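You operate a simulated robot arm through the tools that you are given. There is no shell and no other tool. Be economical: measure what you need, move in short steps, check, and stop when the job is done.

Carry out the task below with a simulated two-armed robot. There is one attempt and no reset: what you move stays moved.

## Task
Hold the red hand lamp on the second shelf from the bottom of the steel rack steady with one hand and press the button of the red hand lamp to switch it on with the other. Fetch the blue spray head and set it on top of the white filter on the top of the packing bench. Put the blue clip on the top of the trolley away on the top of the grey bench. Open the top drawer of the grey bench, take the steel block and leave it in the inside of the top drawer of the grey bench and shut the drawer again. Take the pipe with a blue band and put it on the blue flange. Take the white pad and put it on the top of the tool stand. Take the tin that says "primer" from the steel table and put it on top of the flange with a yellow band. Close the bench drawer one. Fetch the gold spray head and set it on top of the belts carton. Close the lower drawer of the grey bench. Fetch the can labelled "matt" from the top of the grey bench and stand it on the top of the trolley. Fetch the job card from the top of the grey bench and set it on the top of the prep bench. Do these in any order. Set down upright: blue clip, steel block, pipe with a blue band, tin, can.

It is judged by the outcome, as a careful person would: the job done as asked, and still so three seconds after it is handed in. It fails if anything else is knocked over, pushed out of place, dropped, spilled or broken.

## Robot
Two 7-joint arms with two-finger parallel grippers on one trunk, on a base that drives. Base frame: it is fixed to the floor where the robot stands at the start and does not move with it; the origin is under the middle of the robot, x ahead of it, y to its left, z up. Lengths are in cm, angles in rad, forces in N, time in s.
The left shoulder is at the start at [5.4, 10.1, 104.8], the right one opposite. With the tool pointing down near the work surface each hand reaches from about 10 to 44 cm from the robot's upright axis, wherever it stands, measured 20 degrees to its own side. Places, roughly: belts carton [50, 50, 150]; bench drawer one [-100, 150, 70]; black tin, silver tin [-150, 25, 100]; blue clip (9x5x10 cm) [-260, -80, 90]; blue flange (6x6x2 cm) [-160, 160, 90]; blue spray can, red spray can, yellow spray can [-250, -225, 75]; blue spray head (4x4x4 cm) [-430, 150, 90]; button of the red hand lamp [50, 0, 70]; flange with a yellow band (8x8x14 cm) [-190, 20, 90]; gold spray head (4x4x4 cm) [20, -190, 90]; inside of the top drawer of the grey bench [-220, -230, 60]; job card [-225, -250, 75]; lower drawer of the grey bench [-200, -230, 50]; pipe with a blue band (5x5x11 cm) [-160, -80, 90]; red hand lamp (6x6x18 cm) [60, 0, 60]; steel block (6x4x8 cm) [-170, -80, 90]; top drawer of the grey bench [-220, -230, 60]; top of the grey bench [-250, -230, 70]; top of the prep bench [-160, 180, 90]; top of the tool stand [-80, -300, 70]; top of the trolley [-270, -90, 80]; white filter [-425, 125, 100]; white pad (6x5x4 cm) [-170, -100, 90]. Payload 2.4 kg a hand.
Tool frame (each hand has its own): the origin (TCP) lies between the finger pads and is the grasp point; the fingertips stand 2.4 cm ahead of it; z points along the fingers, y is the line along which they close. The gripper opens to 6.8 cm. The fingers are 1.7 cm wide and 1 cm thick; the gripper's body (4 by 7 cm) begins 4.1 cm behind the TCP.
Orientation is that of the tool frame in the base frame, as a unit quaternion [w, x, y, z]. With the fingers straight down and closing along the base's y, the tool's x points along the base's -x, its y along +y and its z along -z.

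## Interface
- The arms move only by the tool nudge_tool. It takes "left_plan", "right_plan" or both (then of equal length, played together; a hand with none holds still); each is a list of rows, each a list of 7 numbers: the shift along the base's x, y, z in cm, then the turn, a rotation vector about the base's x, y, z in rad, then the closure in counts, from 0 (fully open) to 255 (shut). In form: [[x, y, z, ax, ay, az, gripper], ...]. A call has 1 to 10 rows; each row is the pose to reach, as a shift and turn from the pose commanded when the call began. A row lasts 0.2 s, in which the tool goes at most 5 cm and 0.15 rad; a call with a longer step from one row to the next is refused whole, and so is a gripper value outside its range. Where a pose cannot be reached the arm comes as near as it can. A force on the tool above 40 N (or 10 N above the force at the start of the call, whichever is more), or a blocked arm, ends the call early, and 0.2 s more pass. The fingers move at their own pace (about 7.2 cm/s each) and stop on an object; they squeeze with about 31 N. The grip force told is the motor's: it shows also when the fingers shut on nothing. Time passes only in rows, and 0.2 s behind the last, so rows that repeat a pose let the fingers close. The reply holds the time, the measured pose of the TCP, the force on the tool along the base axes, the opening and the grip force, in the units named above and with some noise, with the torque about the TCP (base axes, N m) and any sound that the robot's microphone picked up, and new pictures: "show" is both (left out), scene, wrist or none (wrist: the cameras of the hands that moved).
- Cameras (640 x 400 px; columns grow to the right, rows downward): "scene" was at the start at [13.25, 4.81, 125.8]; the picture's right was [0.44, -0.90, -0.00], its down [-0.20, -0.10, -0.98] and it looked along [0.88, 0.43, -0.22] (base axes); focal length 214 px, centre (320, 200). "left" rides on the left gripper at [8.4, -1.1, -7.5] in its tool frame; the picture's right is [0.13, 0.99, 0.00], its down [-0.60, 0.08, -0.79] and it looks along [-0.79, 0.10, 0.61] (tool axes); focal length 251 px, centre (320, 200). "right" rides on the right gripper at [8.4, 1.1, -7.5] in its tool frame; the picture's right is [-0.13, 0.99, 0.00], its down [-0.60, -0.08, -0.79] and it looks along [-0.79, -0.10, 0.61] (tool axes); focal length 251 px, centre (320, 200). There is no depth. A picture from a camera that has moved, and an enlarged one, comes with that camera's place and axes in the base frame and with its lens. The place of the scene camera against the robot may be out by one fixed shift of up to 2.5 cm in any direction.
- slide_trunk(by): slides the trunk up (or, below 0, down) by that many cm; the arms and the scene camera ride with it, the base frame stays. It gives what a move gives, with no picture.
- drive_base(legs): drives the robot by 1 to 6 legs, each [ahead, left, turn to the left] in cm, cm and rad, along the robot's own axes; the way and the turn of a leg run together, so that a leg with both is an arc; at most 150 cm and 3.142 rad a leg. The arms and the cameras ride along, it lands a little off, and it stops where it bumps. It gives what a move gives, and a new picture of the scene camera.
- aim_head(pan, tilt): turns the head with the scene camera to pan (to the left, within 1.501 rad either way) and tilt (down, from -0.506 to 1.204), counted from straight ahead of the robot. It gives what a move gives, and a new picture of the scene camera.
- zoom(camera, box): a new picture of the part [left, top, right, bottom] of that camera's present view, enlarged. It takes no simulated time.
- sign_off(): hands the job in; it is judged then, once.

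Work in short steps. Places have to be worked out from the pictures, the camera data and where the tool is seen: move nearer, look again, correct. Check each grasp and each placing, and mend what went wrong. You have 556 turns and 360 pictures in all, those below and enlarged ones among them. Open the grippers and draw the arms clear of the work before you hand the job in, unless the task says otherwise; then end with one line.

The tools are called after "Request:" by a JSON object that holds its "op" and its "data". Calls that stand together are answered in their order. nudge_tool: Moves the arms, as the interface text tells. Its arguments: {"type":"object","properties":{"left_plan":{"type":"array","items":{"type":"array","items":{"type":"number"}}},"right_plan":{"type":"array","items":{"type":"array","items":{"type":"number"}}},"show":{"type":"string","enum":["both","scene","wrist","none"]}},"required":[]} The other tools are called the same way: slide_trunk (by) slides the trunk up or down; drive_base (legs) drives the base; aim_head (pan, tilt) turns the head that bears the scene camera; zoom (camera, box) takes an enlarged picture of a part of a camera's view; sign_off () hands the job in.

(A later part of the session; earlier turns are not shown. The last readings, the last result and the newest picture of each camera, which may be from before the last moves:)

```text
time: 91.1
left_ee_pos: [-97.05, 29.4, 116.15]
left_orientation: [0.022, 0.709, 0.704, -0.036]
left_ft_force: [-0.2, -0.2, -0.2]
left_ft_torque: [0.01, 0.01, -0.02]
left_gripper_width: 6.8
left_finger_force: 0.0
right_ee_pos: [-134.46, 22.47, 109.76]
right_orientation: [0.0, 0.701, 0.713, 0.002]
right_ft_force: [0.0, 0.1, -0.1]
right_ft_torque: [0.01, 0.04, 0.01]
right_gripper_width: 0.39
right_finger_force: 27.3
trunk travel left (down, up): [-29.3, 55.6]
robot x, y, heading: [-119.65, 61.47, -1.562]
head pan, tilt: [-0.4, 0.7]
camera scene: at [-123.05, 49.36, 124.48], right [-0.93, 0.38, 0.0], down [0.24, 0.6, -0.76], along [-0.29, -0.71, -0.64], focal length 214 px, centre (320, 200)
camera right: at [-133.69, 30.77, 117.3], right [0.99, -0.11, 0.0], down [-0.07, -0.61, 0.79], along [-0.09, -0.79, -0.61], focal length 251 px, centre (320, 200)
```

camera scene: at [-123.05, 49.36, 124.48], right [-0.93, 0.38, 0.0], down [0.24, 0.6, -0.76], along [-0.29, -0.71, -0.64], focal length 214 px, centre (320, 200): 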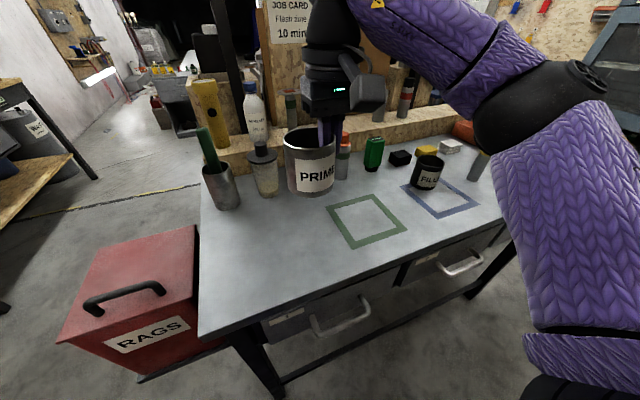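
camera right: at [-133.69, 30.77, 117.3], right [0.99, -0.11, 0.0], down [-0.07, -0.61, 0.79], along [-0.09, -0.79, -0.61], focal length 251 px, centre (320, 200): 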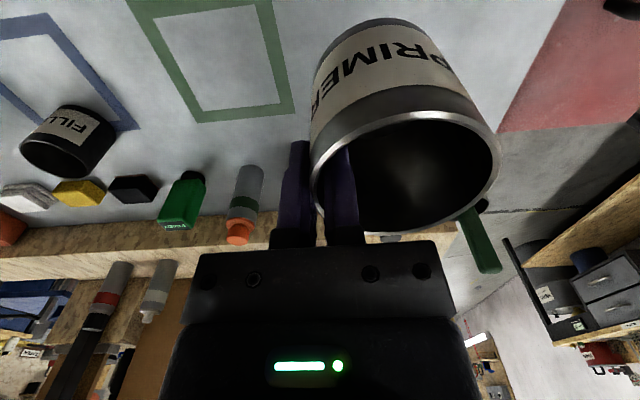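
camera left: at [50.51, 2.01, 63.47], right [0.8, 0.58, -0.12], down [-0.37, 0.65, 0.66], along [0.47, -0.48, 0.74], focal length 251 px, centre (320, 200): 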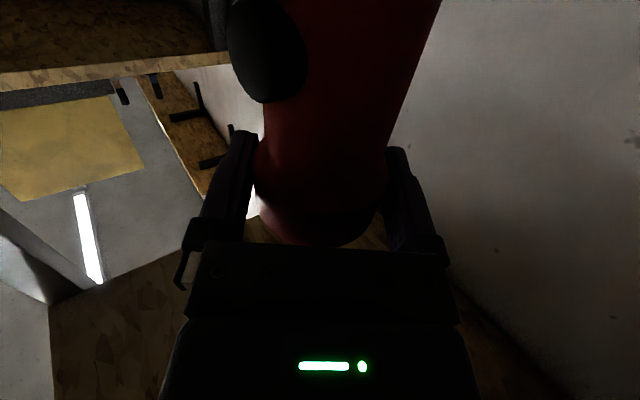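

Tin hangs level. Drive sideways right along the table toward the flange.

Request:
{"op": "drive_base", "data": {"legs": [[-6, 0, 0], [0, -50, 0]]}}

Request:
{"op": "aim_head", "data": {"pan": -0.2, "tilt": 0.55}}

```text
time: 94.6
left_ee_pos: [-146.23, 34.88, 116.08]
left_orientation: [0.022, 0.707, 0.706, -0.038]
left_ft_force: [0.2, -0.6, -0.5]
left_ft_torque: [0.04, 0.01, 0.03]
left_gripper_width: 6.8
left_finger_force: 0.1
right_ee_pos: [-183.69, 27.49, 109.68]
right_orientation: [0.0, 0.698, 0.717, 0.002]
right_ft_force: [0.1, -0.7, -1.6]
right_ft_torque: [-0.02, 0.0, 0.0]
right_gripper_width: 0.23
right_finger_force: 26.3
trunk travel left (down, up): [-29.3, 55.6]
robot x, y, heading: [-168.89, 66.97, -1.55]
head pan, tilt: [-0.4, 0.7]
camera scene: at [-172.48, 54.56, 124.49], right [-0.93, 0.37, 0.0], down [0.24, 0.6, -0.76], along [-0.28, -0.71, -0.64], focal length 214 px, centre (320, 200)
```

scene: 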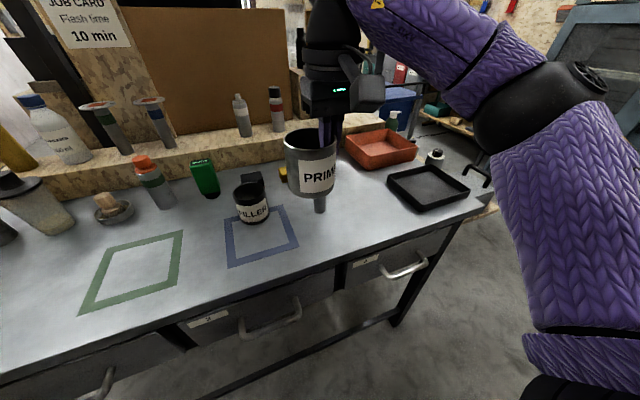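

```text
time: 95.3
left_ee_pos: [-146.29, 34.98, 116.14]
left_orientation: [0.022, 0.707, 0.706, -0.037]
left_ft_force: [0.9, -1.3, 0.4]
left_ft_torque: [0.02, 0.02, 0.01]
left_gripper_width: 6.79
left_finger_force: 0.0
right_ee_pos: [-183.71, 27.51, 109.73]
right_orientation: [0.0, 0.698, 0.716, 0.002]
right_ft_force: [-0.8, -0.4, -1.5]
right_ft_torque: [-0.04, -0.01, -0.01]
right_gripper_width: 0.19
right_finger_force: 25.9
trunk travel left (down, up): [-29.3, 55.6]
robot x, y, heading: [-168.74, 66.69, -1.55]
head pan, tilt: [-0.201, 0.55]
camera scene: at [-170.93, 53.62, 125.8], right [-0.98, 0.18, 0.0], down [0.09, 0.51, -0.85], along [-0.15, -0.84, -0.52], focal length 214 px, centre (320, 200)
```

scene: 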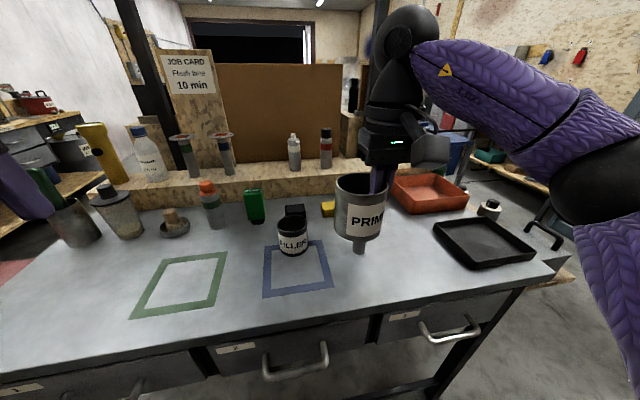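

The flange is behind the tin from here. Check with the right wrist camera.

Request:
{"op": "nudge_tool", "data": {"right_plan": [[0, 0, 0, 0, 0, 0, 255]], "show": "wrist"}}

```text
time: 95.7
left_ee_pos: [-146.3, 34.92, 116.1]
left_orientation: [0.022, 0.707, 0.706, -0.037]
left_ft_force: [-0.5, -0.6, 0.1]
left_ft_torque: [0.0, -0.01, -0.02]
left_gripper_width: 6.8
left_finger_force: 0.0
right_ee_pos: [-183.73, 27.46, 109.69]
right_orientation: [0.001, 0.698, 0.716, 0.002]
right_ft_force: [0.4, -0.8, -0.2]
right_ft_torque: [0.0, 0.02, 0.02]
right_gripper_width: 0.21
right_finger_force: 26.6
trunk travel left (down, up): [-29.3, 55.6]
robot x, y, heading: [-168.56, 67.0, -1.549]
head pan, tilt: [-0.201, 0.55]
camera right: at [-182.93, 35.86, 117.26], right [0.99, -0.1, 0.0], down [-0.07, -0.61, 0.79], along [-0.08, -0.79, -0.61], focal length 251 px, centre (320, 200)
```

right: 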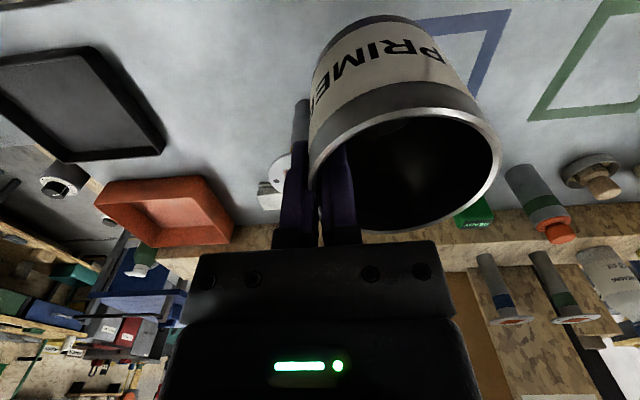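

Move right a bit more so the flange becomes visible to the left of the tin.

Request:
{"op": "drive_base", "data": {"legs": [[0, -14, 0]]}}

Request:
{"op": "zoom", "data": {"camera": "scene", "box": [220, 120, 420, 280]}}

Request:
{"op": "nudge_tool", "data": {"right_plan": [[0, 0, 0, 0, 0, 0, 255]], "show": "wrist"}}

```text
time: 97.0
left_ee_pos: [-160.83, 34.76, 116.04]
left_orientation: [0.022, 0.705, 0.708, -0.036]
left_ft_force: [0.1, -0.2, 0.5]
left_ft_torque: [0.02, -0.01, 0.02]
left_gripper_width: 6.79
left_finger_force: 0.0
right_ee_pos: [-198.27, 27.08, 109.69]
right_orientation: [0.0, 0.697, 0.717, 0.001]
right_ft_force: [0.0, 0.1, -0.5]
right_ft_torque: [0.04, 0.02, 0.0]
right_gripper_width: 0.22
right_finger_force: 26.2
trunk travel left (down, up): [-29.3, 55.6]
robot x, y, heading: [-183.1, 66.58, -1.547]
head pan, tilt: [-0.201, 0.55]
camera scene: at [-185.47, 53.29, 125.8], right [-0.98, 0.18, 0.0], down [0.09, 0.51, -0.85], along [-0.15, -0.84, -0.52], focal length 214 px, centre (320, 200)
```

scene: 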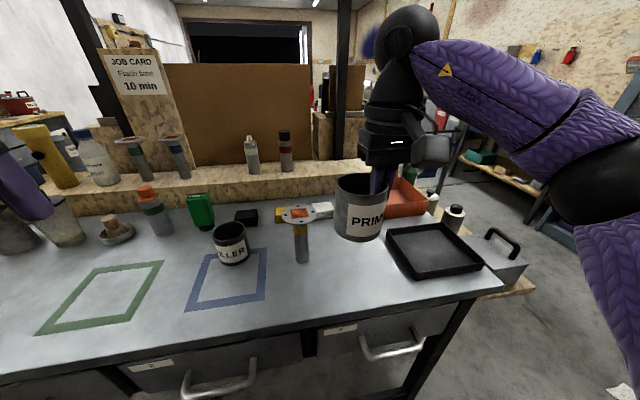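

```text
2.50 times, centred on (320, 200) of scene
camera zoom: at [-185.47, 53.29, 125.8], right [-0.98, 0.18, 0.0], down [0.09, 0.51, -0.85], along [-0.15, -0.84, -0.52], focal length 536 px, centre (320, 200)
```

zoom: 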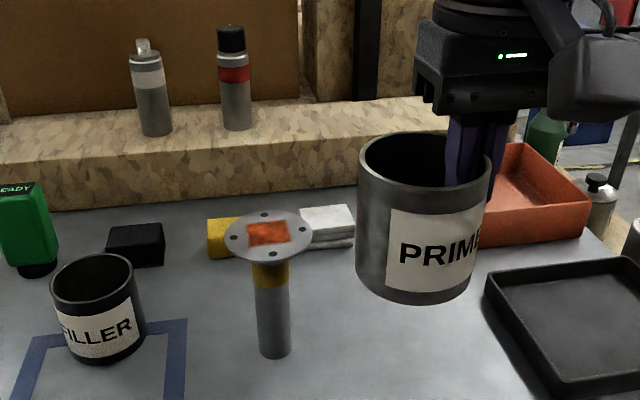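

```text
time: 97.5
left_ee_pos: [-160.73, 34.77, 116.2]
left_orientation: [0.023, 0.706, 0.707, -0.037]
left_ft_force: [-0.5, 0.5, -0.6]
left_ft_torque: [0.0, 0.0, -0.03]
left_gripper_width: 6.78
left_finger_force: 0.0
right_ee_pos: [-198.11, 27.01, 109.73]
right_orientation: [0.0, 0.697, 0.717, 0.001]
right_ft_force: [0.7, -0.9, -0.8]
right_ft_torque: [0.0, 0.03, -0.01]
right_gripper_width: 0.18
right_finger_force: 27.0
trunk travel left (down, up): [-29.3, 55.6]
robot x, y, heading: [-183.08, 66.39, -1.551]
head pan, tilt: [-0.201, 0.55]
camera right: at [-197.36, 35.5, 117.26], right [0.99, -0.1, 0.0], down [-0.06, -0.61, 0.79], along [-0.08, -0.79, -0.61], focal length 251 px, centre (320, 200)
```

right: 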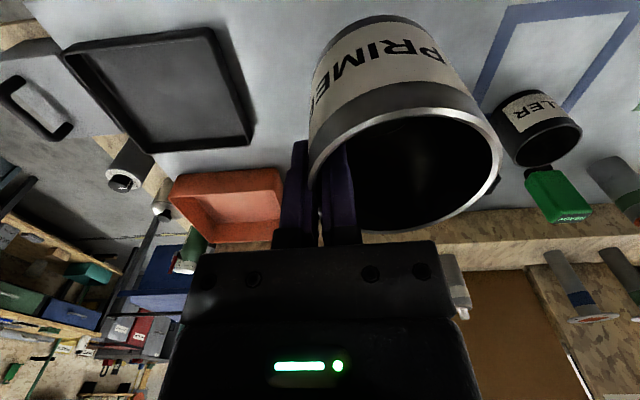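

I'll use the more reliable wrist camera to locate the flange: drive back left so it shows clear of the tin.

Request:
{"op": "drive_base", "data": {"legs": [[0, 23, 0]]}}

Request:
{"op": "nudge_tool", "data": {"right_plan": [[0, -2, 0, 0, 0, 0, 255]], "show": "wrist"}}

```text
time: 99.2
left_ee_pos: [-138.26, 35.24, 116.18]
left_orientation: [0.023, 0.705, 0.708, -0.037]
left_ft_force: [-0.7, -0.3, -0.2]
left_ft_torque: [-0.01, 0.0, 0.0]
left_gripper_width: 6.82
left_finger_force: 0.0
right_ee_pos: [-175.68, 27.47, 109.78]
right_orientation: [0.001, 0.697, 0.717, 0.001]
right_ft_force: [0.3, -0.6, -1.1]
right_ft_torque: [-0.01, 0.05, 0.0]
right_gripper_width: 0.2
right_finger_force: 26.3
trunk travel left (down, up): [-29.3, 55.6]
robot x, y, heading: [-160.43, 66.79, -1.557]
head pan, tilt: [-0.201, 0.55]
camera scene: at [-162.91, 53.82, 125.8], right [-0.98, 0.18, 0.0], down [0.09, 0.51, -0.85], along [-0.15, -0.84, -0.52], focal length 214 px, centre (320, 200)
```

scene: 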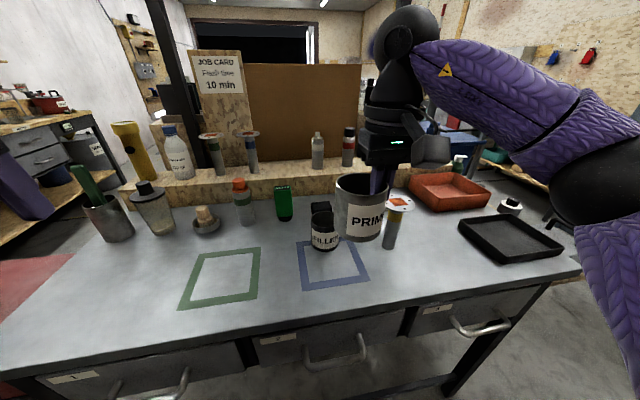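

```text
time: 99.6
left_ee_pos: [-138.35, 35.27, 116.14]
left_orientation: [0.023, 0.705, 0.708, -0.037]
left_ft_force: [0.1, 0.0, 1.1]
left_ft_torque: [-0.04, 0.01, -0.02]
left_gripper_width: 6.81
left_finger_force: 0.0
right_ee_pos: [-175.55, 25.74, 109.69]
right_orientation: [0.001, 0.697, 0.717, 0.002]
right_ft_force: [-0.1, 0.0, -1.5]
right_ft_torque: [-0.03, 0.04, -0.01]
right_gripper_width: 0.22
right_finger_force: 26.3
trunk travel left (down, up): [-29.3, 55.6]
robot x, y, heading: [-160.84, 67.14, -1.545]
head pan, tilt: [-0.201, 0.55]
camera right: at [-174.82, 34.17, 117.21], right [0.99, -0.1, 0.0], down [-0.06, -0.61, 0.79], along [-0.08, -0.79, -0.61], focal length 251 px, centre (320, 200)
```

right: 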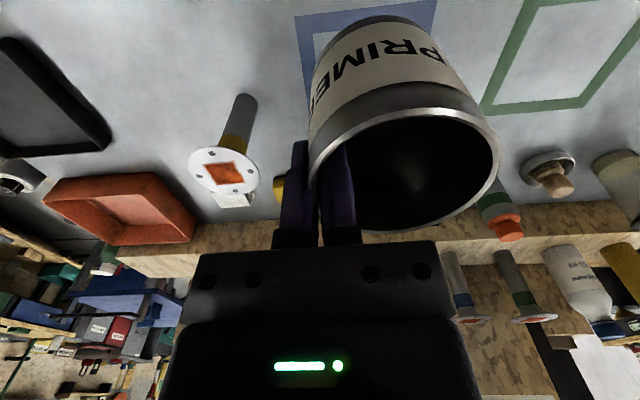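

Flange disc centre ≈ (-187.6, 15.1), top z≈97.6. Drive so the tin comes near above it.

Request:
{"op": "drive_base", "data": {"legs": [[0, -15.5, 0], [5, 0, 0]]}}

```text
time: 101.5
left_ee_pos: [-153.55, 29.77, 115.99]
left_orientation: [0.023, 0.704, 0.708, -0.037]
left_ft_force: [-0.2, -0.3, -0.2]
left_ft_torque: [0.02, 0.01, -0.03]
left_gripper_width: 6.81
left_finger_force: 0.2
right_ee_pos: [-190.87, 20.26, 109.69]
right_orientation: [0.0, 0.695, 0.719, 0.002]
right_ft_force: [0.8, -0.4, -0.5]
right_ft_torque: [0.01, 0.01, -0.02]
right_gripper_width: 0.23
right_finger_force: 26.2
trunk travel left (down, up): [-29.3, 55.6]
robot x, y, heading: [-175.84, 61.24, -1.545]
head pan, tilt: [-0.201, 0.55]
camera scene: at [-178.2, 48.4, 125.79], right [-0.98, 0.17, 0.0], down [0.09, 0.52, -0.85], along [-0.15, -0.84, -0.52], focal length 214 px, centre (320, 200)
```

scene: 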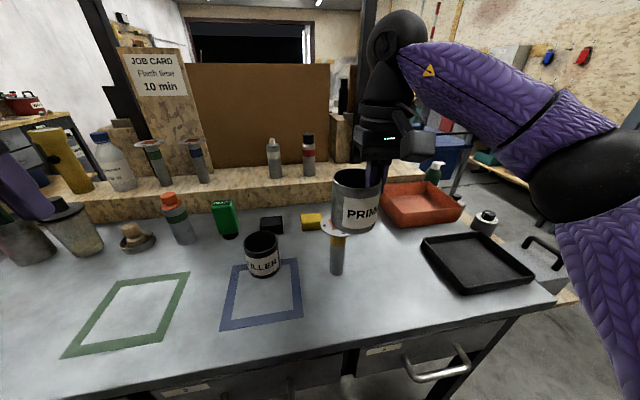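

Extend the arm so the tin is over the flange by my estimate, then verify the alignment from both cameras before lowering.

Request:
{"op": "nudge_tool", "data": {"right_plan": [[-0.1, -1.7, 0, 0, 0, 0, 255], [-0.2, -3.4, 0, 0, 0, 0, 255], [-0.3, -5.1, 0, 0, 0, 0, 255], [-0.3, -5.1, 0, 0, 0, 0, 255]], "show": "wrist"}}

Request:
{"op": "zoom", "data": {"camera": "scene", "box": [260, 140, 420, 280]}}

```text
time: 102.5
left_ee_pos: [-153.59, 29.96, 116.09]
left_orientation: [0.022, 0.705, 0.707, -0.037]
left_ft_force: [-0.4, 0.5, 0.0]
left_ft_torque: [-0.01, 0.0, -0.04]
left_gripper_width: 6.79
left_finger_force: 0.1
right_ee_pos: [-191.14, 15.38, 109.67]
right_orientation: [0.001, 0.696, 0.718, 0.002]
right_ft_force: [-0.3, 0.0, -0.3]
right_ft_torque: [-0.01, 0.03, -0.02]
right_gripper_width: 0.22
right_finger_force: 25.9
trunk travel left (down, up): [-29.3, 55.6]
robot x, y, heading: [-175.67, 61.99, -1.546]
head pan, tilt: [-0.201, 0.55]
camera right: at [-190.38, 23.82, 117.19], right [1.0, -0.1, 0.0], down [-0.06, -0.61, 0.79], along [-0.08, -0.79, -0.61], focal length 251 px, centre (320, 200)
```

right: 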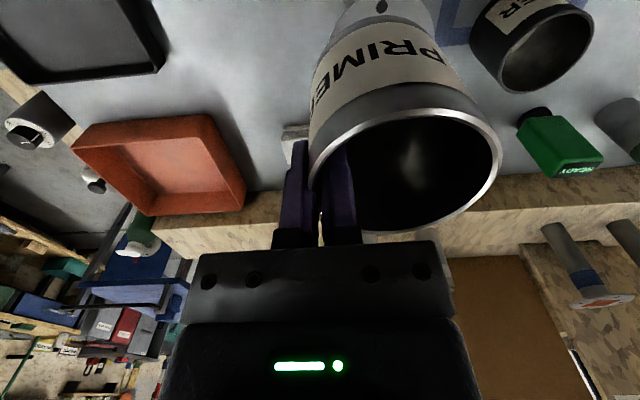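

```text
2.86 times, centred on (340, 210) of scene
camera zoom: at [-178.2, 48.44, 125.8], right [-0.98, 0.17, 0.0], down [0.09, 0.51, -0.85], along [-0.15, -0.84, -0.52], focal length 613 px, centre (263, 171)
```

zoom: 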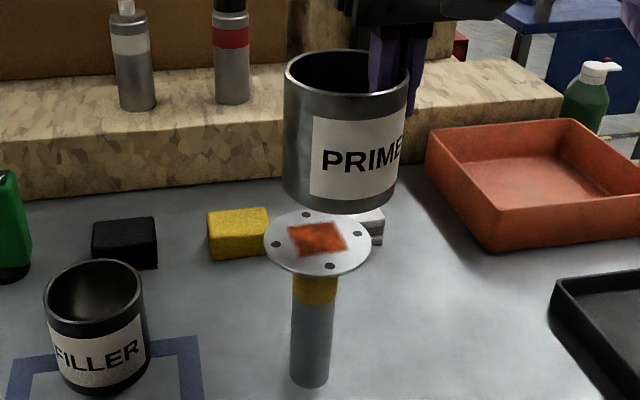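

Both cameras suggest the tin is ~1.2 cm too far to the right (-x) of the flange and perhaps slightly near. Correct and lower 2 cm, then re-check.

Request:
{"op": "nudge_tool", "data": {"right_plan": [[0.6, -0.2, 0, 0, 0, 0, 255], [1.2, -0.4, -1, 0, 0, 0, 255], [1.2, -0.4, -2.2, 0, 0, 0, 255], [1.2, -0.4, -2.2, 0, 0, 0, 255]], "show": "wrist"}}

Request:
{"op": "zoom", "data": {"camera": "scene", "box": [290, 160, 390, 260]}}

```text
time: 103.5
left_ee_pos: [-153.52, 29.81, 116.12]
left_orientation: [0.022, 0.705, 0.708, -0.037]
left_ft_force: [-1.0, 0.5, -0.9]
left_ft_torque: [0.01, 0.01, 0.01]
left_gripper_width: 6.78
left_finger_force: 0.1
right_ee_pos: [-189.91, 14.8, 107.46]
right_orientation: [0.001, 0.696, 0.718, 0.002]
right_ft_force: [0.5, 0.0, -0.1]
right_ft_torque: [-0.02, 0.01, -0.02]
right_gripper_width: 0.22
right_finger_force: 26.1
trunk travel left (down, up): [-29.3, 55.6]
robot x, y, heading: [-175.93, 61.56, -1.546]
head pan, tilt: [-0.201, 0.55]
camera right: at [-189.12, 23.28, 114.88], right [1.0, -0.1, 0.0], down [-0.06, -0.61, 0.79], along [-0.08, -0.79, -0.61], focal length 251 px, centre (320, 200)
```

right: 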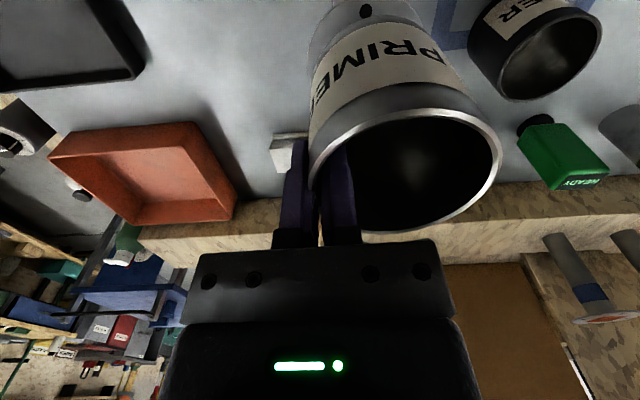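

```text
4.00 times, centred on (340, 210) of scene
camera zoom: at [-178.2, 48.45, 125.8], right [-0.98, 0.17, 0.0], down [0.09, 0.51, -0.85], along [-0.15, -0.84, -0.52], focal length 858 px, centre (240, 160)
```

zoom: 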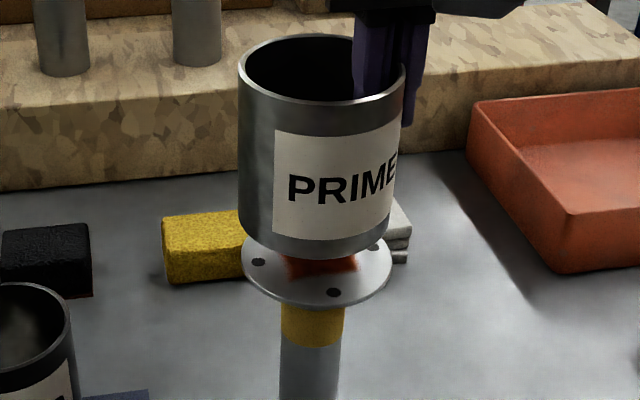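

Alignment is now within ~0.3 cm. Nudge y by +0.3 and lower in small steps until contact.

Request:
{"op": "nudge_tool", "data": {"right_plan": [[0, 0.3, -0.6, 0, 0, 0, 255], [0, 0.3, -1.2, 0, 0, 0, 255], [0, 0.3, -1.5, 0, 0, 0, 255], [0, 0.3, -1.8, 0, 0, 0, 255]], "show": "none"}}

Request:
{"op": "zoom", "data": {"camera": "scene", "box": [290, 160, 390, 260]}}

```text
time: 104.5
left_ee_pos: [-153.47, 29.86, 116.03]
left_orientation: [0.023, 0.705, 0.708, -0.037]
left_ft_force: [0.4, 0.0, -0.2]
left_ft_torque: [0.01, -0.02, 0.0]
left_gripper_width: 6.8
left_finger_force: 0.0
right_ee_pos: [-189.79, 15.13, 105.7]
right_orientation: [0.001, 0.696, 0.718, 0.002]
right_ft_force: [-0.2, 0.6, -1.3]
right_ft_torque: [0.02, 0.01, -0.01]
right_gripper_width: 0.19
right_finger_force: 26.7
trunk travel left (down, up): [-29.3, 55.6]
robot x, y, heading: [-175.73, 61.84, -1.548]
head pan, tilt: [-0.201, 0.55]
```

```text
4.00 times, centred on (340, 210) of scene
camera zoom: at [-178.2, 48.45, 125.8], right [-0.98, 0.17, 0.0], down [0.09, 0.51, -0.85], along [-0.15, -0.84, -0.52], focal length 858 px, centre (240, 160)
```

zoom: 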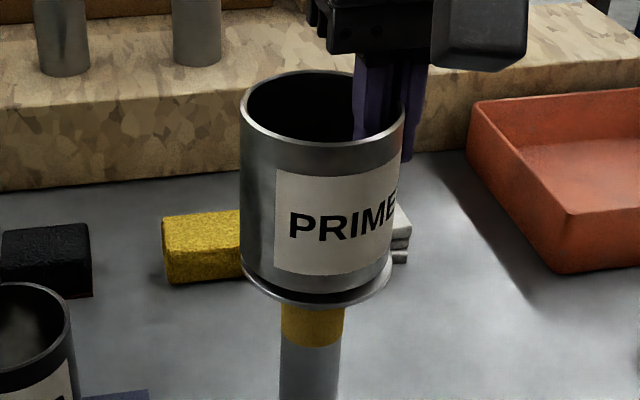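

Almost touching. Lower a little more in fine steps.

Request:
{"op": "nudge_tool", "data": {"right_plan": [[0, 0, -0.2, 0, 0, 0, 255], [0, 0, -0.4, 0, 0, 0, 255], [0, 0, -0.6, 0, 0, 0, 255]], "show": "none"}}

Request:
{"op": "zoom", "data": {"camera": "scene", "box": [290, 160, 390, 260]}}

```text
time: 105.3
left_ee_pos: [-153.56, 29.9, 116.15]
left_orientation: [0.023, 0.705, 0.708, -0.037]
left_ft_force: [0.0, -0.1, -0.2]
left_ft_torque: [-0.02, 0.0, 0.01]
left_gripper_width: 6.78
left_finger_force: 0.0
right_ee_pos: [-189.9, 15.13, 105.1]
right_orientation: [0.001, 0.696, 0.718, 0.001]
right_ft_force: [0.3, -0.2, 2.9]
right_ft_torque: [-0.14, 0.01, -0.02]
right_gripper_width: 0.2
right_finger_force: 27.0
trunk travel left (down, up): [-29.3, 55.6]
robot x, y, heading: [-176.08, 61.81, -1.545]
head pan, tilt: [-0.201, 0.55]
```

```text
4.00 times, centred on (340, 210) of scene
camera zoom: at [-178.2, 48.47, 125.81], right [-0.98, 0.17, 0.0], down [0.09, 0.51, -0.85], along [-0.15, -0.84, -0.52], focal length 858 px, centre (240, 160)
```

zoom: 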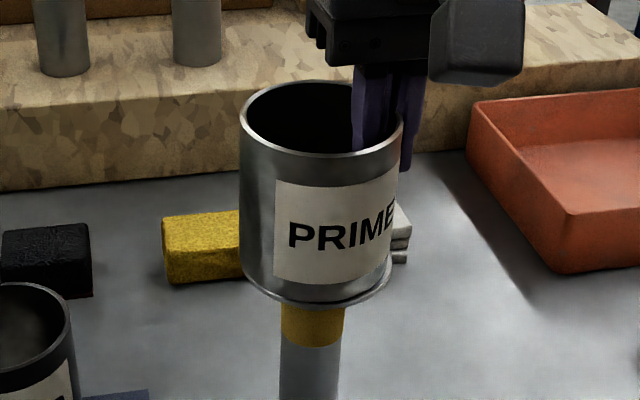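

Contact felt and concentric. Open partially (both fingers leave the wall) and rise straight up.

Request:
{"op": "nudge_tool", "data": {"right_plan": [[0, 0, 0, 0, 0, 0, 220], [0, 0, 0, 0, 0, 0, 180], [0, 0, 0, 0, 0, 0, 140], [0, 0, 0, 0, 0, 0, 120], [0, 0, 2, 0, 0, 0, 120], [0, 0, 5, 0, 0, 0, 120], [0, 0, 9, 0, 0, 0, 120], [0, 0, 12, 0, 0, 0, 120]], "show": "scene"}}

```text
time: 107.1
left_ee_pos: [-153.47, 29.97, 116.26]
left_orientation: [0.023, 0.705, 0.708, -0.037]
left_ft_force: [0.1, 0.0, 0.2]
left_ft_torque: [-0.02, 0.02, 0.01]
left_gripper_width: 6.79
left_finger_force: 0.1
right_ee_pos: [-188.61, 17.74, 116.03]
right_orientation: [0.002, 0.696, 0.718, 0.001]
right_ft_force: [0.6, -0.3, 0.4]
right_ft_torque: [-0.05, 0.01, -0.01]
right_gripper_width: 3.58
right_finger_force: 0.0
right hand out of reach, approached as far as the arm can: row 7, 8
trunk travel left (down, up): [-29.3, 55.6]
robot x, y, heading: [-175.88, 61.61, -1.546]
head pan, tilt: [-0.201, 0.55]
camera scene: at [-178.12, 48.56, 125.82], right [-0.98, 0.17, 0.0], down [0.09, 0.51, -0.85], along [-0.15, -0.84, -0.52], focal length 214 px, centre (320, 200)
```

scene: 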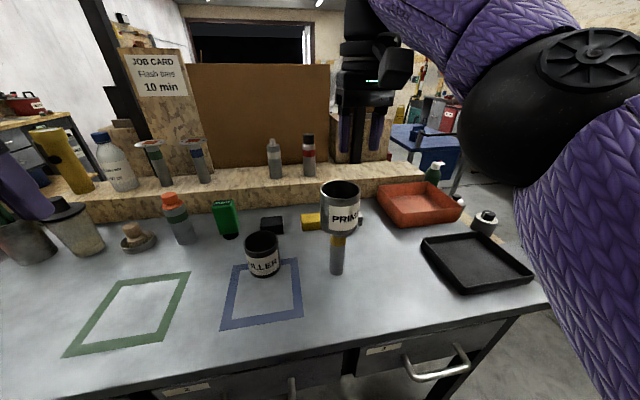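

The PRIMER tin stands on the flange. Tuck the right hand, back off, and drive round the table's end toward the gold spray head.

Request:
{"op": "nudge_tool", "data": {"right_plan": [[-1, 3, 1, 0, 0, 0, 0], [-2, 6, 1, 0, 0, 0, 0], [-4, 9, 1, 0, 0, 0, 0], [-6, 11, 0, 0, 0, 0, 0]], "show": "none"}}

Request:
{"op": "drive_base", "data": {"legs": [[-18, 0, 0], [0, 130, 0]]}}

Request:
{"op": "aim_head", "data": {"pan": 0.0, "tilt": 0.3}}

```text
time: 108.1
left_ee_pos: [-153.56, 29.87, 116.08]
left_orientation: [0.023, 0.706, 0.707, -0.037]
left_ft_force: [0.1, -0.9, 0.5]
left_ft_torque: [-0.02, -0.01, 0.0]
left_gripper_width: 6.81
left_finger_force: 0.0
right_ee_pos: [-195.13, 28.57, 116.33]
right_orientation: [0.0, 0.696, 0.718, 0.002]
right_ft_force: [-0.2, 0.0, 0.3]
right_ft_torque: [-0.02, -0.01, -0.02]
right_gripper_width: 6.8
right_finger_force: 0.1
trunk travel left (down, up): [-29.3, 55.6]
robot x, y, heading: [-176.0, 61.69, -1.549]
head pan, tilt: [-0.201, 0.55]
```

```text
time: 115.6
left_ee_pos: [-27.42, 51.32, 116.06]
left_orientation: [0.021, 0.706, 0.707, -0.036]
left_ft_force: [-0.1, 0.0, 0.0]
left_ft_torque: [0.0, 0.02, -0.01]
left_gripper_width: 6.8
left_finger_force: 0.0
right_ee_pos: [-69.11, 50.26, 116.21]
right_orientation: [0.001, 0.697, 0.717, 0.002]
right_ft_force: [-0.1, 0.7, -0.7]
right_ft_torque: [0.02, -0.03, 0.01]
right_gripper_width: 6.79
right_finger_force: 0.1
trunk travel left (down, up): [-29.3, 55.6]
robot x, y, heading: [-49.75, 83.05, -1.547]
head pan, tilt: [-0.201, 0.55]
camera scene: at [-52.08, 69.9, 125.8], right [-0.98, 0.18, 0.0], down [0.09, 0.51, -0.85], along [-0.15, -0.84, -0.52], focal length 214 px, centre (320, 200)
```

scene: 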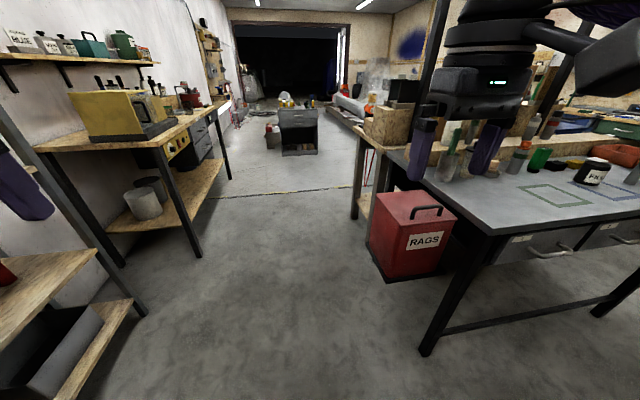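

```text
time: 116.3
left_ee_pos: [-27.45, 51.23, 116.15]
left_orientation: [0.022, 0.705, 0.708, -0.037]
left_ft_force: [0.1, -0.6, 0.3]
left_ft_torque: [0.01, 0.02, -0.01]
left_gripper_width: 6.81
left_finger_force: 0.1
right_ee_pos: [-69.15, 50.08, 116.32]
right_orientation: [0.0, 0.698, 0.716, 0.003]
right_ft_force: [-0.1, -0.4, -0.2]
right_ft_torque: [0.03, 0.0, -0.01]
right_gripper_width: 6.78
right_finger_force: 0.0
trunk travel left (down, up): [-29.3, 55.6]
robot x, y, heading: [-49.99, 83.17, -1.549]
head pan, tilt: [0.0, 0.3]
camera scene: at [-50.29, 69.4, 128.09], right [-1.0, -0.02, 0.0], down [-0.01, 0.3, -0.95], along [0.02, -0.95, -0.3], focal length 214 px, centre (320, 200)
```

scene: 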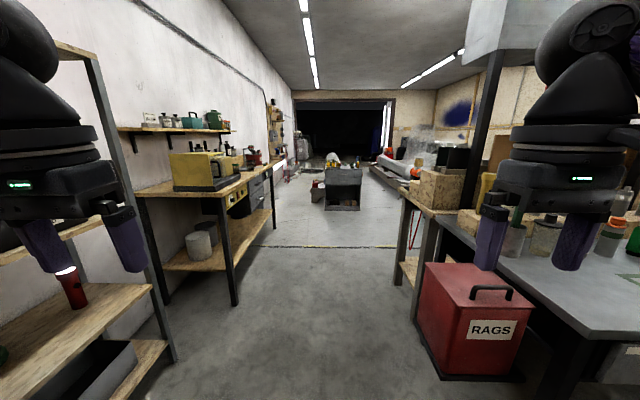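

Clear aisle. Drive ahead along it and look at the far end of the wall bench.

Request:
{"op": "drive_base", "data": {"legs": [[150, 0, 0], [60, 0, 0]]}}

Request:
{"op": "aim_head", "data": {"pan": 0.9, "tilt": 0.4}}

```text
time: 126.8
left_ee_pos: [-22.3, -159.78, 116.19]
left_orientation: [0.023, 0.705, 0.708, -0.037]
left_ft_force: [-0.5, 0.3, 0.2]
left_ft_torque: [0.0, 0.03, 0.02]
left_gripper_width: 6.79
left_finger_force: 0.1
right_ee_pos: [-63.96, -161.18, 116.27]
right_orientation: [0.001, 0.695, 0.719, 0.002]
right_ft_force: [-0.5, -0.1, -0.3]
right_ft_torque: [0.0, 0.0, -0.04]
right_gripper_width: 6.82
right_finger_force: 0.0
trunk travel left (down, up): [-29.3, 55.6]
robot x, y, heading: [-44.97, -128.17, -1.544]
head pan, tilt: [0.0, 0.3]
camera scene: at [-45.19, -141.8, 128.1], right [-1.0, -0.03, 0.0], down [-0.01, 0.3, -0.96], along [0.03, -0.95, -0.3], focal length 214 px, centre (320, 200)
```

scene: 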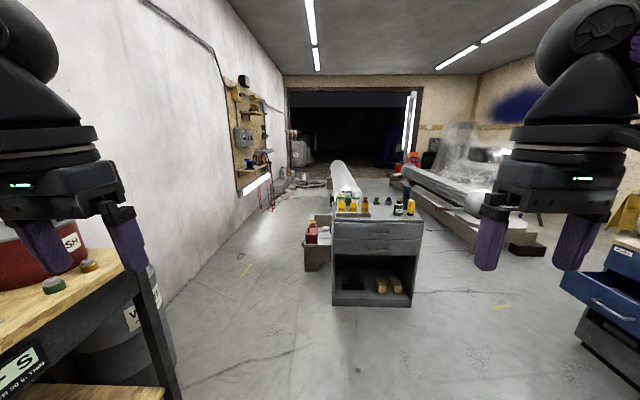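

```text
time: 128.0
left_ee_pos: [-22.18, -159.82, 116.03]
left_orientation: [0.023, 0.704, 0.709, -0.036]
left_ft_force: [0.3, -0.5, -0.1]
left_ft_torque: [0.04, 0.02, 0.01]
left_gripper_width: 6.8
left_finger_force: 0.0
right_ee_pos: [-63.97, -161.1, 116.34]
right_orientation: [0.0, 0.695, 0.719, 0.003]
right_ft_force: [-0.7, 0.3, 0.7]
right_ft_torque: [-0.01, 0.0, 0.0]
right_gripper_width: 6.77
right_finger_force: 0.1
trunk travel left (down, up): [-29.3, 55.6]
robot x, y, heading: [-44.67, -128.08, -1.543]
head pan, tilt: [0.901, 0.4]
camera scene: at [-38.04, -138.0, 127.17], right [-0.6, -0.8, 0.0], down [-0.31, 0.23, -0.92], along [0.74, -0.55, -0.39], focal length 214 px, centre (320, 200)
```

scene: 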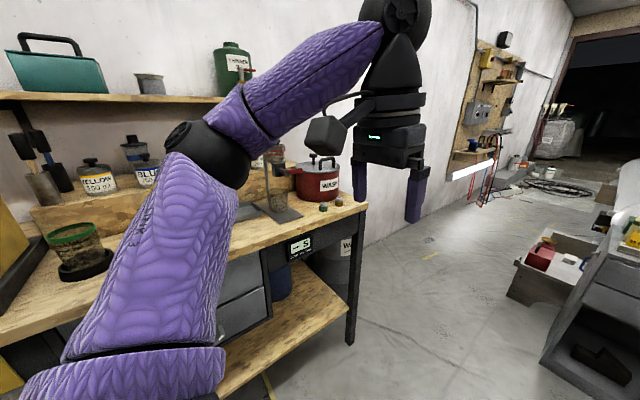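

Two small caps are beside the red pot. Zoom in.

Request:
{"op": "zoom", "data": {"camera": "scene", "box": [250, 140, 390, 260]}}

```text
3.33 times, centred on (320, 200) of scene
camera zoom: at [-38.04, -138.0, 127.17], right [-0.6, -0.8, 0.0], down [-0.31, 0.23, -0.92], along [0.74, -0.55, -0.39], focal length 715 px, centre (320, 200)
```

zoom: 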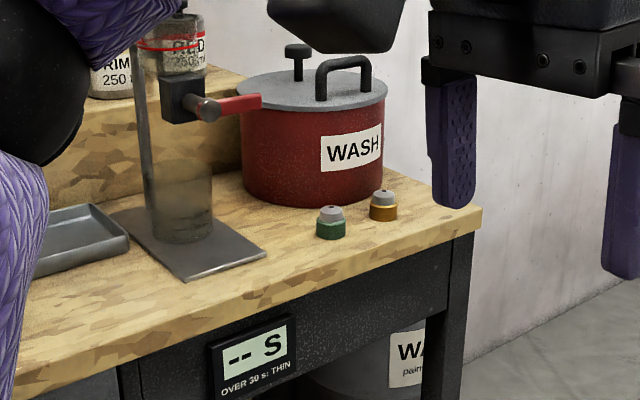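

Gold head at about (23.6, -193.7). Drive down and turn to face the bench with it ahead of the right hand.

Request:
{"op": "drive_base", "data": {"legs": [[54, 0, 0], [0, 0, 1.54], [26, 0, 0]]}}

Request:
{"op": "aim_head", "data": {"pan": -0.2, "tilt": 0.7}}

```text
time: 136.4
left_ee_pos: [15.3, -160.3, 116.04]
left_orientation: [0.042, 0.012, 0.999, -0.011]
left_ft_force: [0.9, 0.0, 0.6]
left_ft_torque: [-0.02, -0.03, -0.05]
left_gripper_width: 6.8
left_finger_force: 0.1
right_ee_pos: [15.36, -202.03, 116.25]
right_orientation: [0.0, -0.002, 1.0, 0.002]
right_ft_force: [0.0, 0.2, 0.3]
right_ft_torque: [0.0, 0.04, -0.01]
right_gripper_width: 6.83
right_finger_force: 0.1
trunk travel left (down, up): [-29.3, 55.6]
robot x, y, heading: [-17.03, -181.57, -0.002]
head pan, tilt: [0.901, 0.4]
camera scene: at [-7.06, -174.05, 127.17], right [0.78, -0.62, 0.0], down [-0.24, -0.3, -0.92], along [0.57, 0.72, -0.39], focal length 214 px, centre (320, 200)
```

scene: 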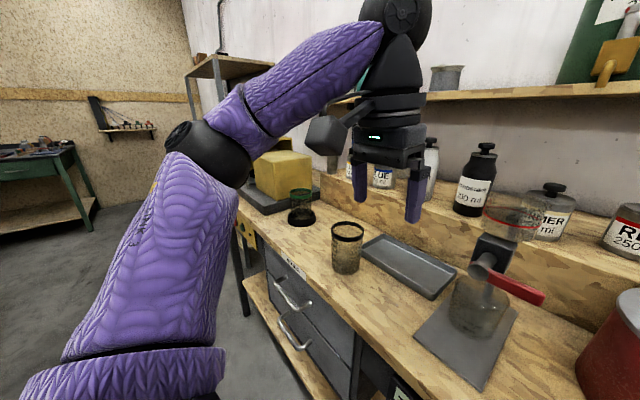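

```text
time: 137.7
left_ee_pos: [15.24, -160.35, 116.16]
left_orientation: [0.042, 0.011, 0.999, -0.011]
left_ft_force: [0.7, 0.4, 0.0]
left_ft_torque: [0.01, 0.02, -0.05]
left_gripper_width: 6.81
left_finger_force: 0.0
right_ee_pos: [15.29, -201.97, 116.23]
right_orientation: [-0.001, -0.002, 1.0, 0.002]
right_ft_force: [-0.4, 1.2, -0.3]
right_ft_torque: [0.04, 0.0, 0.02]
right_gripper_width: 6.81
right_finger_force: 0.0
trunk travel left (down, up): [-29.3, 55.6]
robot x, y, heading: [-17.16, -181.83, 0.001]
head pan, tilt: [-0.201, 0.7]
camera scene: at [-4.55, -183.0, 124.49], right [-0.2, -0.98, 0.0], down [-0.63, 0.13, -0.76], along [0.75, -0.15, -0.64], focal length 214 px, centre (320, 200)
```

scene: 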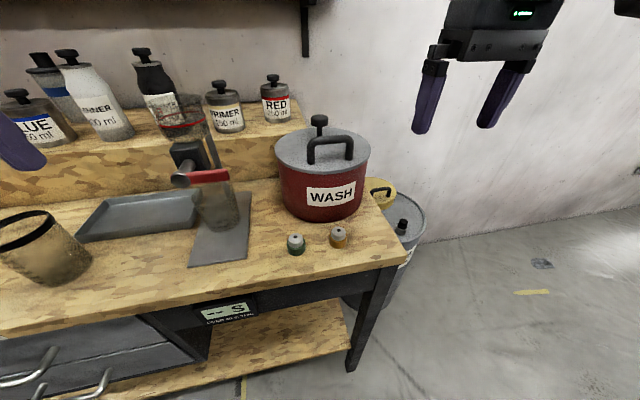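

Gold head ≈ (22, -192); move the right hand above it with a slight forward pitch (keeping the wrist clear of the pot) and look with the wrist camera.

Request:
{"op": "nudge_tool", "data": {"right_plan": [[1, 2, -2, 0, -0.05, 0, 0], [2, 4, -5, 0, -0.1, 0, 0], [3, 6, -8, 0, -0.15, 0, 0], [4, 8, -11, 0, -0.2, 0, 0], [5, 9.7, -14, 0, -0.25, 0, 0], [5, 9.7, -15, 0, -0.25, 0, 0], [5, 9.7, -15, 0, -0.25, 0, 0]], "show": "both"}}

```text
time: 139.3
left_ee_pos: [15.34, -160.27, 116.17]
left_orientation: [0.042, 0.011, 0.999, -0.011]
left_ft_force: [-0.3, -0.1, 0.2]
left_ft_torque: [0.01, 0.03, 0.0]
left_gripper_width: 6.8
left_finger_force: 0.1
right_ee_pos: [20.43, -192.44, 101.35]
right_orientation: [0.125, -0.002, 0.992, 0.002]
right_ft_force: [-0.3, 0.6, -0.4]
right_ft_torque: [-0.01, -0.02, -0.03]
right_gripper_width: 6.82
right_finger_force: 0.1
trunk travel left (down, up): [-29.3, 55.6]
robot x, y, heading: [-17.14, -181.7, -0.0]
head pan, tilt: [-0.201, 0.7]
camera scene: at [-4.55, -183.01, 124.49], right [-0.2, -0.98, 0.0], down [-0.63, 0.13, -0.76], along [0.75, -0.15, -0.64], focal length 214 px, centre (320, 200)
camera right: at [10.38, -191.33, 106.67], right [0.12, 0.99, 0.04], down [0.39, -0.08, 0.92], along [0.91, -0.1, -0.4], focal length 251 px, centre (320, 200)
```

scene: 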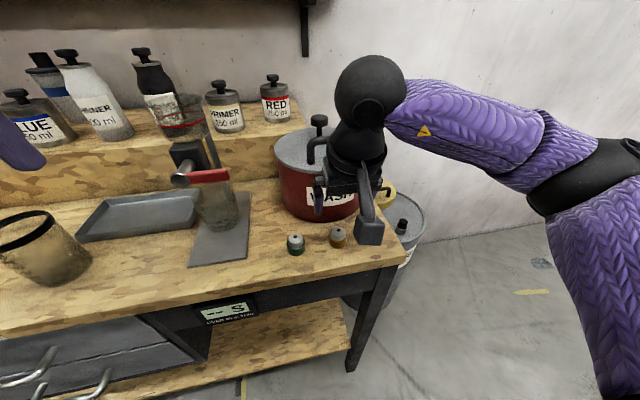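
right: 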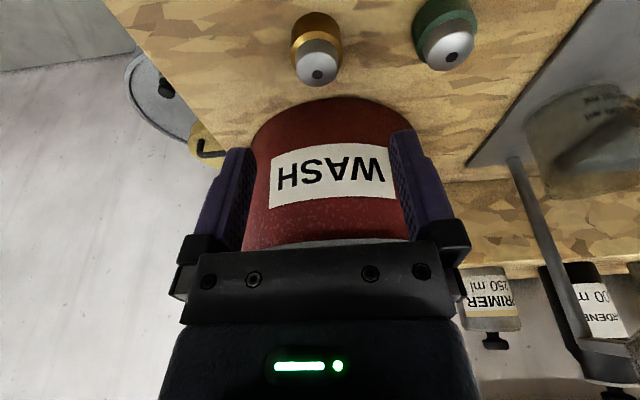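

The head is directly ahead along the finger axis at about (23.4, -192.4, 87.5). Descend part way and look again.

Request:
{"op": "nudge_tool", "data": {"right_plan": [[0.9, 0, -3.5, 0, 0, 0, 0], [1.6, 0, -7, 0, 0, 0, 0], [1.6, 0, -7, 0, 0, 0, 0]], "show": "wrist"}}

```text
time: 140.1
left_ee_pos: [15.36, -160.34, 116.12]
left_orientation: [0.042, 0.012, 0.999, -0.011]
left_ft_force: [0.4, -0.7, -0.1]
left_ft_torque: [0.02, -0.02, -0.02]
left_gripper_width: 6.82
left_finger_force: 0.0
right_ee_pos: [21.79, -192.44, 94.29]
right_orientation: [0.124, -0.002, 0.992, 0.002]
right_ft_force: [0.1, 0.1, 0.0]
right_ft_torque: [0.02, 0.01, 0.0]
right_gripper_width: 6.79
right_finger_force: 0.0
trunk travel left (down, up): [-29.3, 55.6]
robot x, y, heading: [-16.93, -181.88, 0.003]
head pan, tilt: [-0.201, 0.7]
camera right: at [11.82, -191.43, 99.57], right [0.12, 0.99, 0.03], down [0.39, -0.08, 0.92], along [0.91, -0.1, -0.4], focal length 251 px, centre (320, 200)
```

right: 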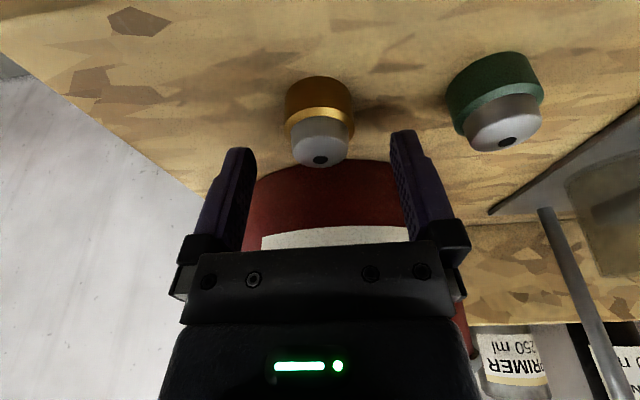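

Head at (23.5, -192.5), base z≈87.5, top ≈91.5. Descend and grip.

Request:
{"op": "nudge_tool", "data": {"right_plan": [[0.8, -0.1, -2, 0, 0, 0, 0], [1.6, -0.1, -3.9, 0, 0, 0, 0], [1.6, -0.1, -3.9, 0, 0, 0, 130], [1.6, -0.1, -3.9, 0, 0, 0, 255], [1.6, -0.1, -3.9, 0, 0, 0, 255]], "show": "both"}}

```text
time: 140.5
left_ee_pos: [15.24, -160.5, 116.14]
left_orientation: [0.042, 0.011, 0.999, -0.012]
left_ft_force: [-0.4, 1.2, 0.5]
left_ft_torque: [-0.02, 0.0, 0.01]
left_gripper_width: 6.81
left_finger_force: 0.2
right_ee_pos: [22.59, -192.39, 92.5]
right_orientation: [0.125, -0.002, 0.992, 0.003]
right_ft_force: [-7.3, -0.5, 10.2]
right_ft_torque: [-0.41, 0.23, -0.2]
right_gripper_width: 6.78
right_finger_force: 0.0
trunk travel left (down, up): [-29.3, 55.6]
robot x, y, heading: [-17.11, -181.63, -0.001]
head pan, tilt: [-0.201, 0.7]
stopped in row 2 (right hand): the force on the tool passed its limit at 75 N (the readings are from after the stop); the commanded pose is now the measured one
camera scene: at [-4.69, -182.99, 124.52], right [-0.2, -0.98, 0.0], down [-0.63, 0.13, -0.77], along [0.75, -0.16, -0.64], focal length 214 px, centre (320, 200)
camera right: at [12.49, -191.29, 97.75], right [0.12, 0.99, 0.03], down [0.39, -0.08, 0.92], along [0.91, -0.1, -0.39], focal length 251 px, centre (320, 200)
```

scene: 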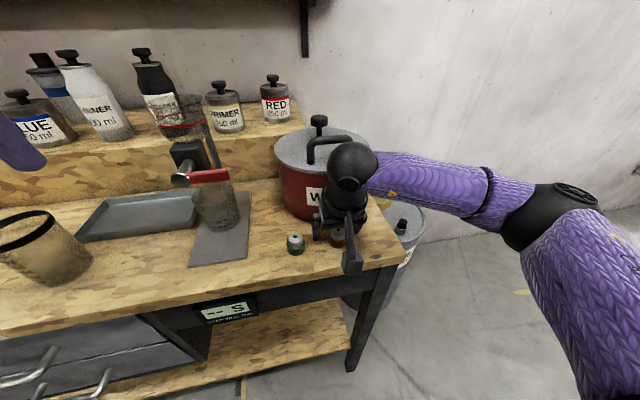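
right: 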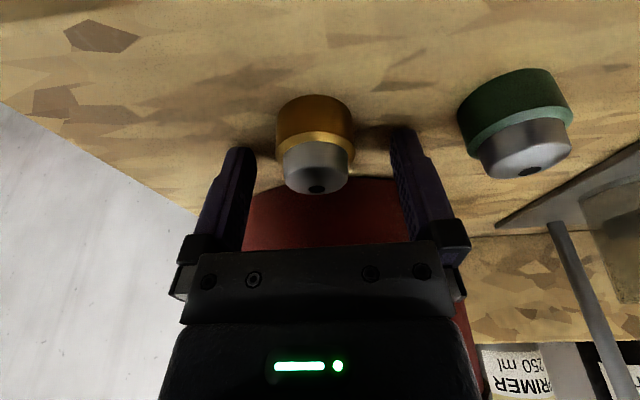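

The fingertips touched the bench: re-triangulating, the bench is at z≈90 and the head nearer, x≈20.9. Lift slightly, shift back 1.7 cm and close.

Request:
{"op": "nudge_tool", "data": {"right_plan": [[0, 0, 0.6, 0, 0, 0, 0], [-0.8, 0.1, 0.6, 0, 0, 0, 0], [-1.7, 0.1, 0.6, 0, 0, 0, 0], [-1.7, 0.1, 0.5, 0, 0, 0, 0]], "show": "wrist"}}

Request:
{"op": "zoom", "data": {"camera": "scene", "box": [260, 140, 420, 280]}}

```text
time: 141.5
left_ee_pos: [15.21, -160.32, 116.07]
left_orientation: [0.042, 0.012, 0.999, -0.011]
left_ft_force: [0.1, 0.4, -0.5]
left_ft_torque: [-0.06, -0.05, 0.0]
left_gripper_width: 6.75
left_finger_force: 0.0
right_ee_pos: [20.9, -192.31, 92.96]
right_orientation: [0.124, -0.002, 0.992, 0.001]
right_ft_force: [0.4, -0.9, -0.4]
right_ft_torque: [0.0, -0.02, 0.01]
right_gripper_width: 6.8
right_finger_force: 0.0
trunk travel left (down, up): [-29.3, 55.6]
robot x, y, heading: [-17.18, -182.04, -0.003]
head pan, tilt: [-0.201, 0.7]
camera right: at [10.86, -191.23, 98.22], right [0.12, 0.99, 0.03], down [0.39, -0.08, 0.92], along [0.91, -0.1, -0.4], focal length 251 px, centre (320, 200)
```

right: 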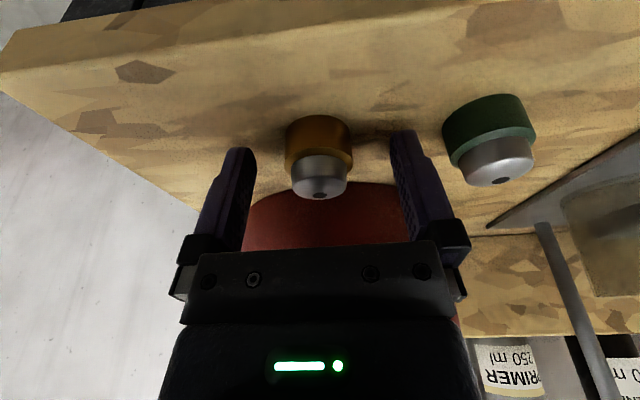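

```text
2.86 times, centred on (340, 210) of scene
camera zoom: at [-4.54, -183.02, 124.49], right [-0.2, -0.98, 0.0], down [-0.63, 0.13, -0.76], along [0.75, -0.15, -0.64], focal length 613 px, centre (263, 171)
```

zoom: 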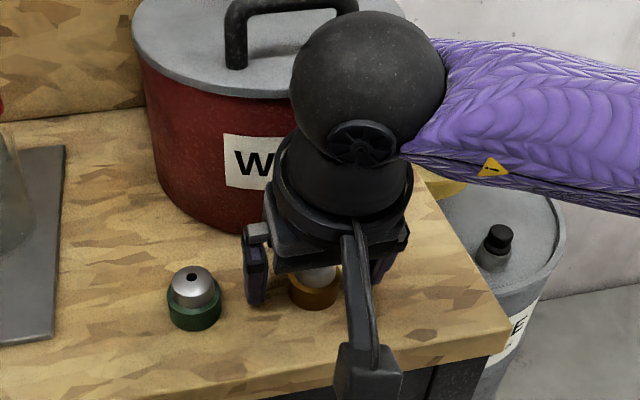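

The head sits between the fingers near x≈21. Close now.

Request:
{"op": "nudge_tool", "data": {"right_plan": [[0, 0, 0, 0, 0, 0, 130], [0, 0, 0, 0, 0, 0, 255], [0, 0, 0, 0, 0, 0, 255], [0, 0, 0, 0, 0, 0, 255]], "show": "wrist"}}

```text
time: 142.5
left_ee_pos: [15.32, -160.4, 116.22]
left_orientation: [0.041, 0.011, 0.999, -0.011]
left_ft_force: [-0.6, -0.6, 0.3]
left_ft_torque: [0.01, 0.0, -0.01]
left_gripper_width: 6.79
left_finger_force: 0.0
right_ee_pos: [20.87, -192.27, 92.93]
right_orientation: [0.125, -0.002, 0.992, 0.002]
right_ft_force: [-0.1, -0.4, 1.4]
right_ft_torque: [0.0, 0.02, -0.01]
right_gripper_width: 3.26
right_finger_force: 31.6
trunk travel left (down, up): [-29.3, 55.6]
robot x, y, heading: [-17.13, -181.91, -0.006]
head pan, tilt: [-0.201, 0.7]
camera right: at [10.86, -191.22, 98.22], right [0.12, 0.99, 0.03], down [0.39, -0.08, 0.92], along [0.91, -0.1, -0.4], focal length 251 px, centre (320, 200)
```

right: 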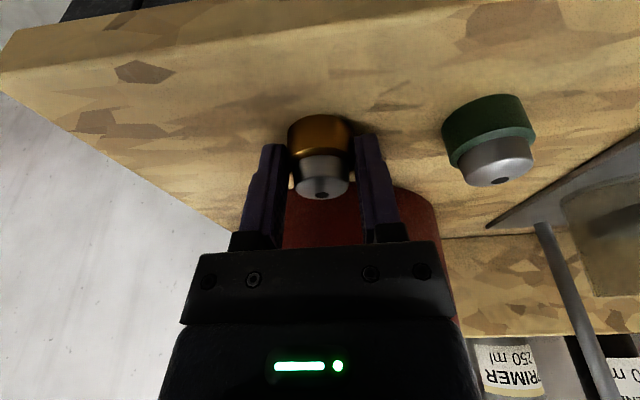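

Gripped (3.26 cm). Lift and verify.

Request:
{"op": "nudge_tool", "data": {"right_plan": [[-0.5, 0, 1, 0, 0, 0, 255], [-1, 0, 4, 0, 0, 0, 255], [-2, 0, 8, 0, 0, 0, 255], [-3, 0, 13, 0, 0, 0, 255], [-5, 0, 18, 0, 0, 0, 255], [-6, 0, 22, 0, 0.08, 0, 255], [-7, 0, 24, 0, 0.16, 0, 255], [-7, 0, 24, 0, 0.25, 0, 255]], "show": "wrist"}}

```text
refused: row 4 steps farther than a row can; nothing moved
```

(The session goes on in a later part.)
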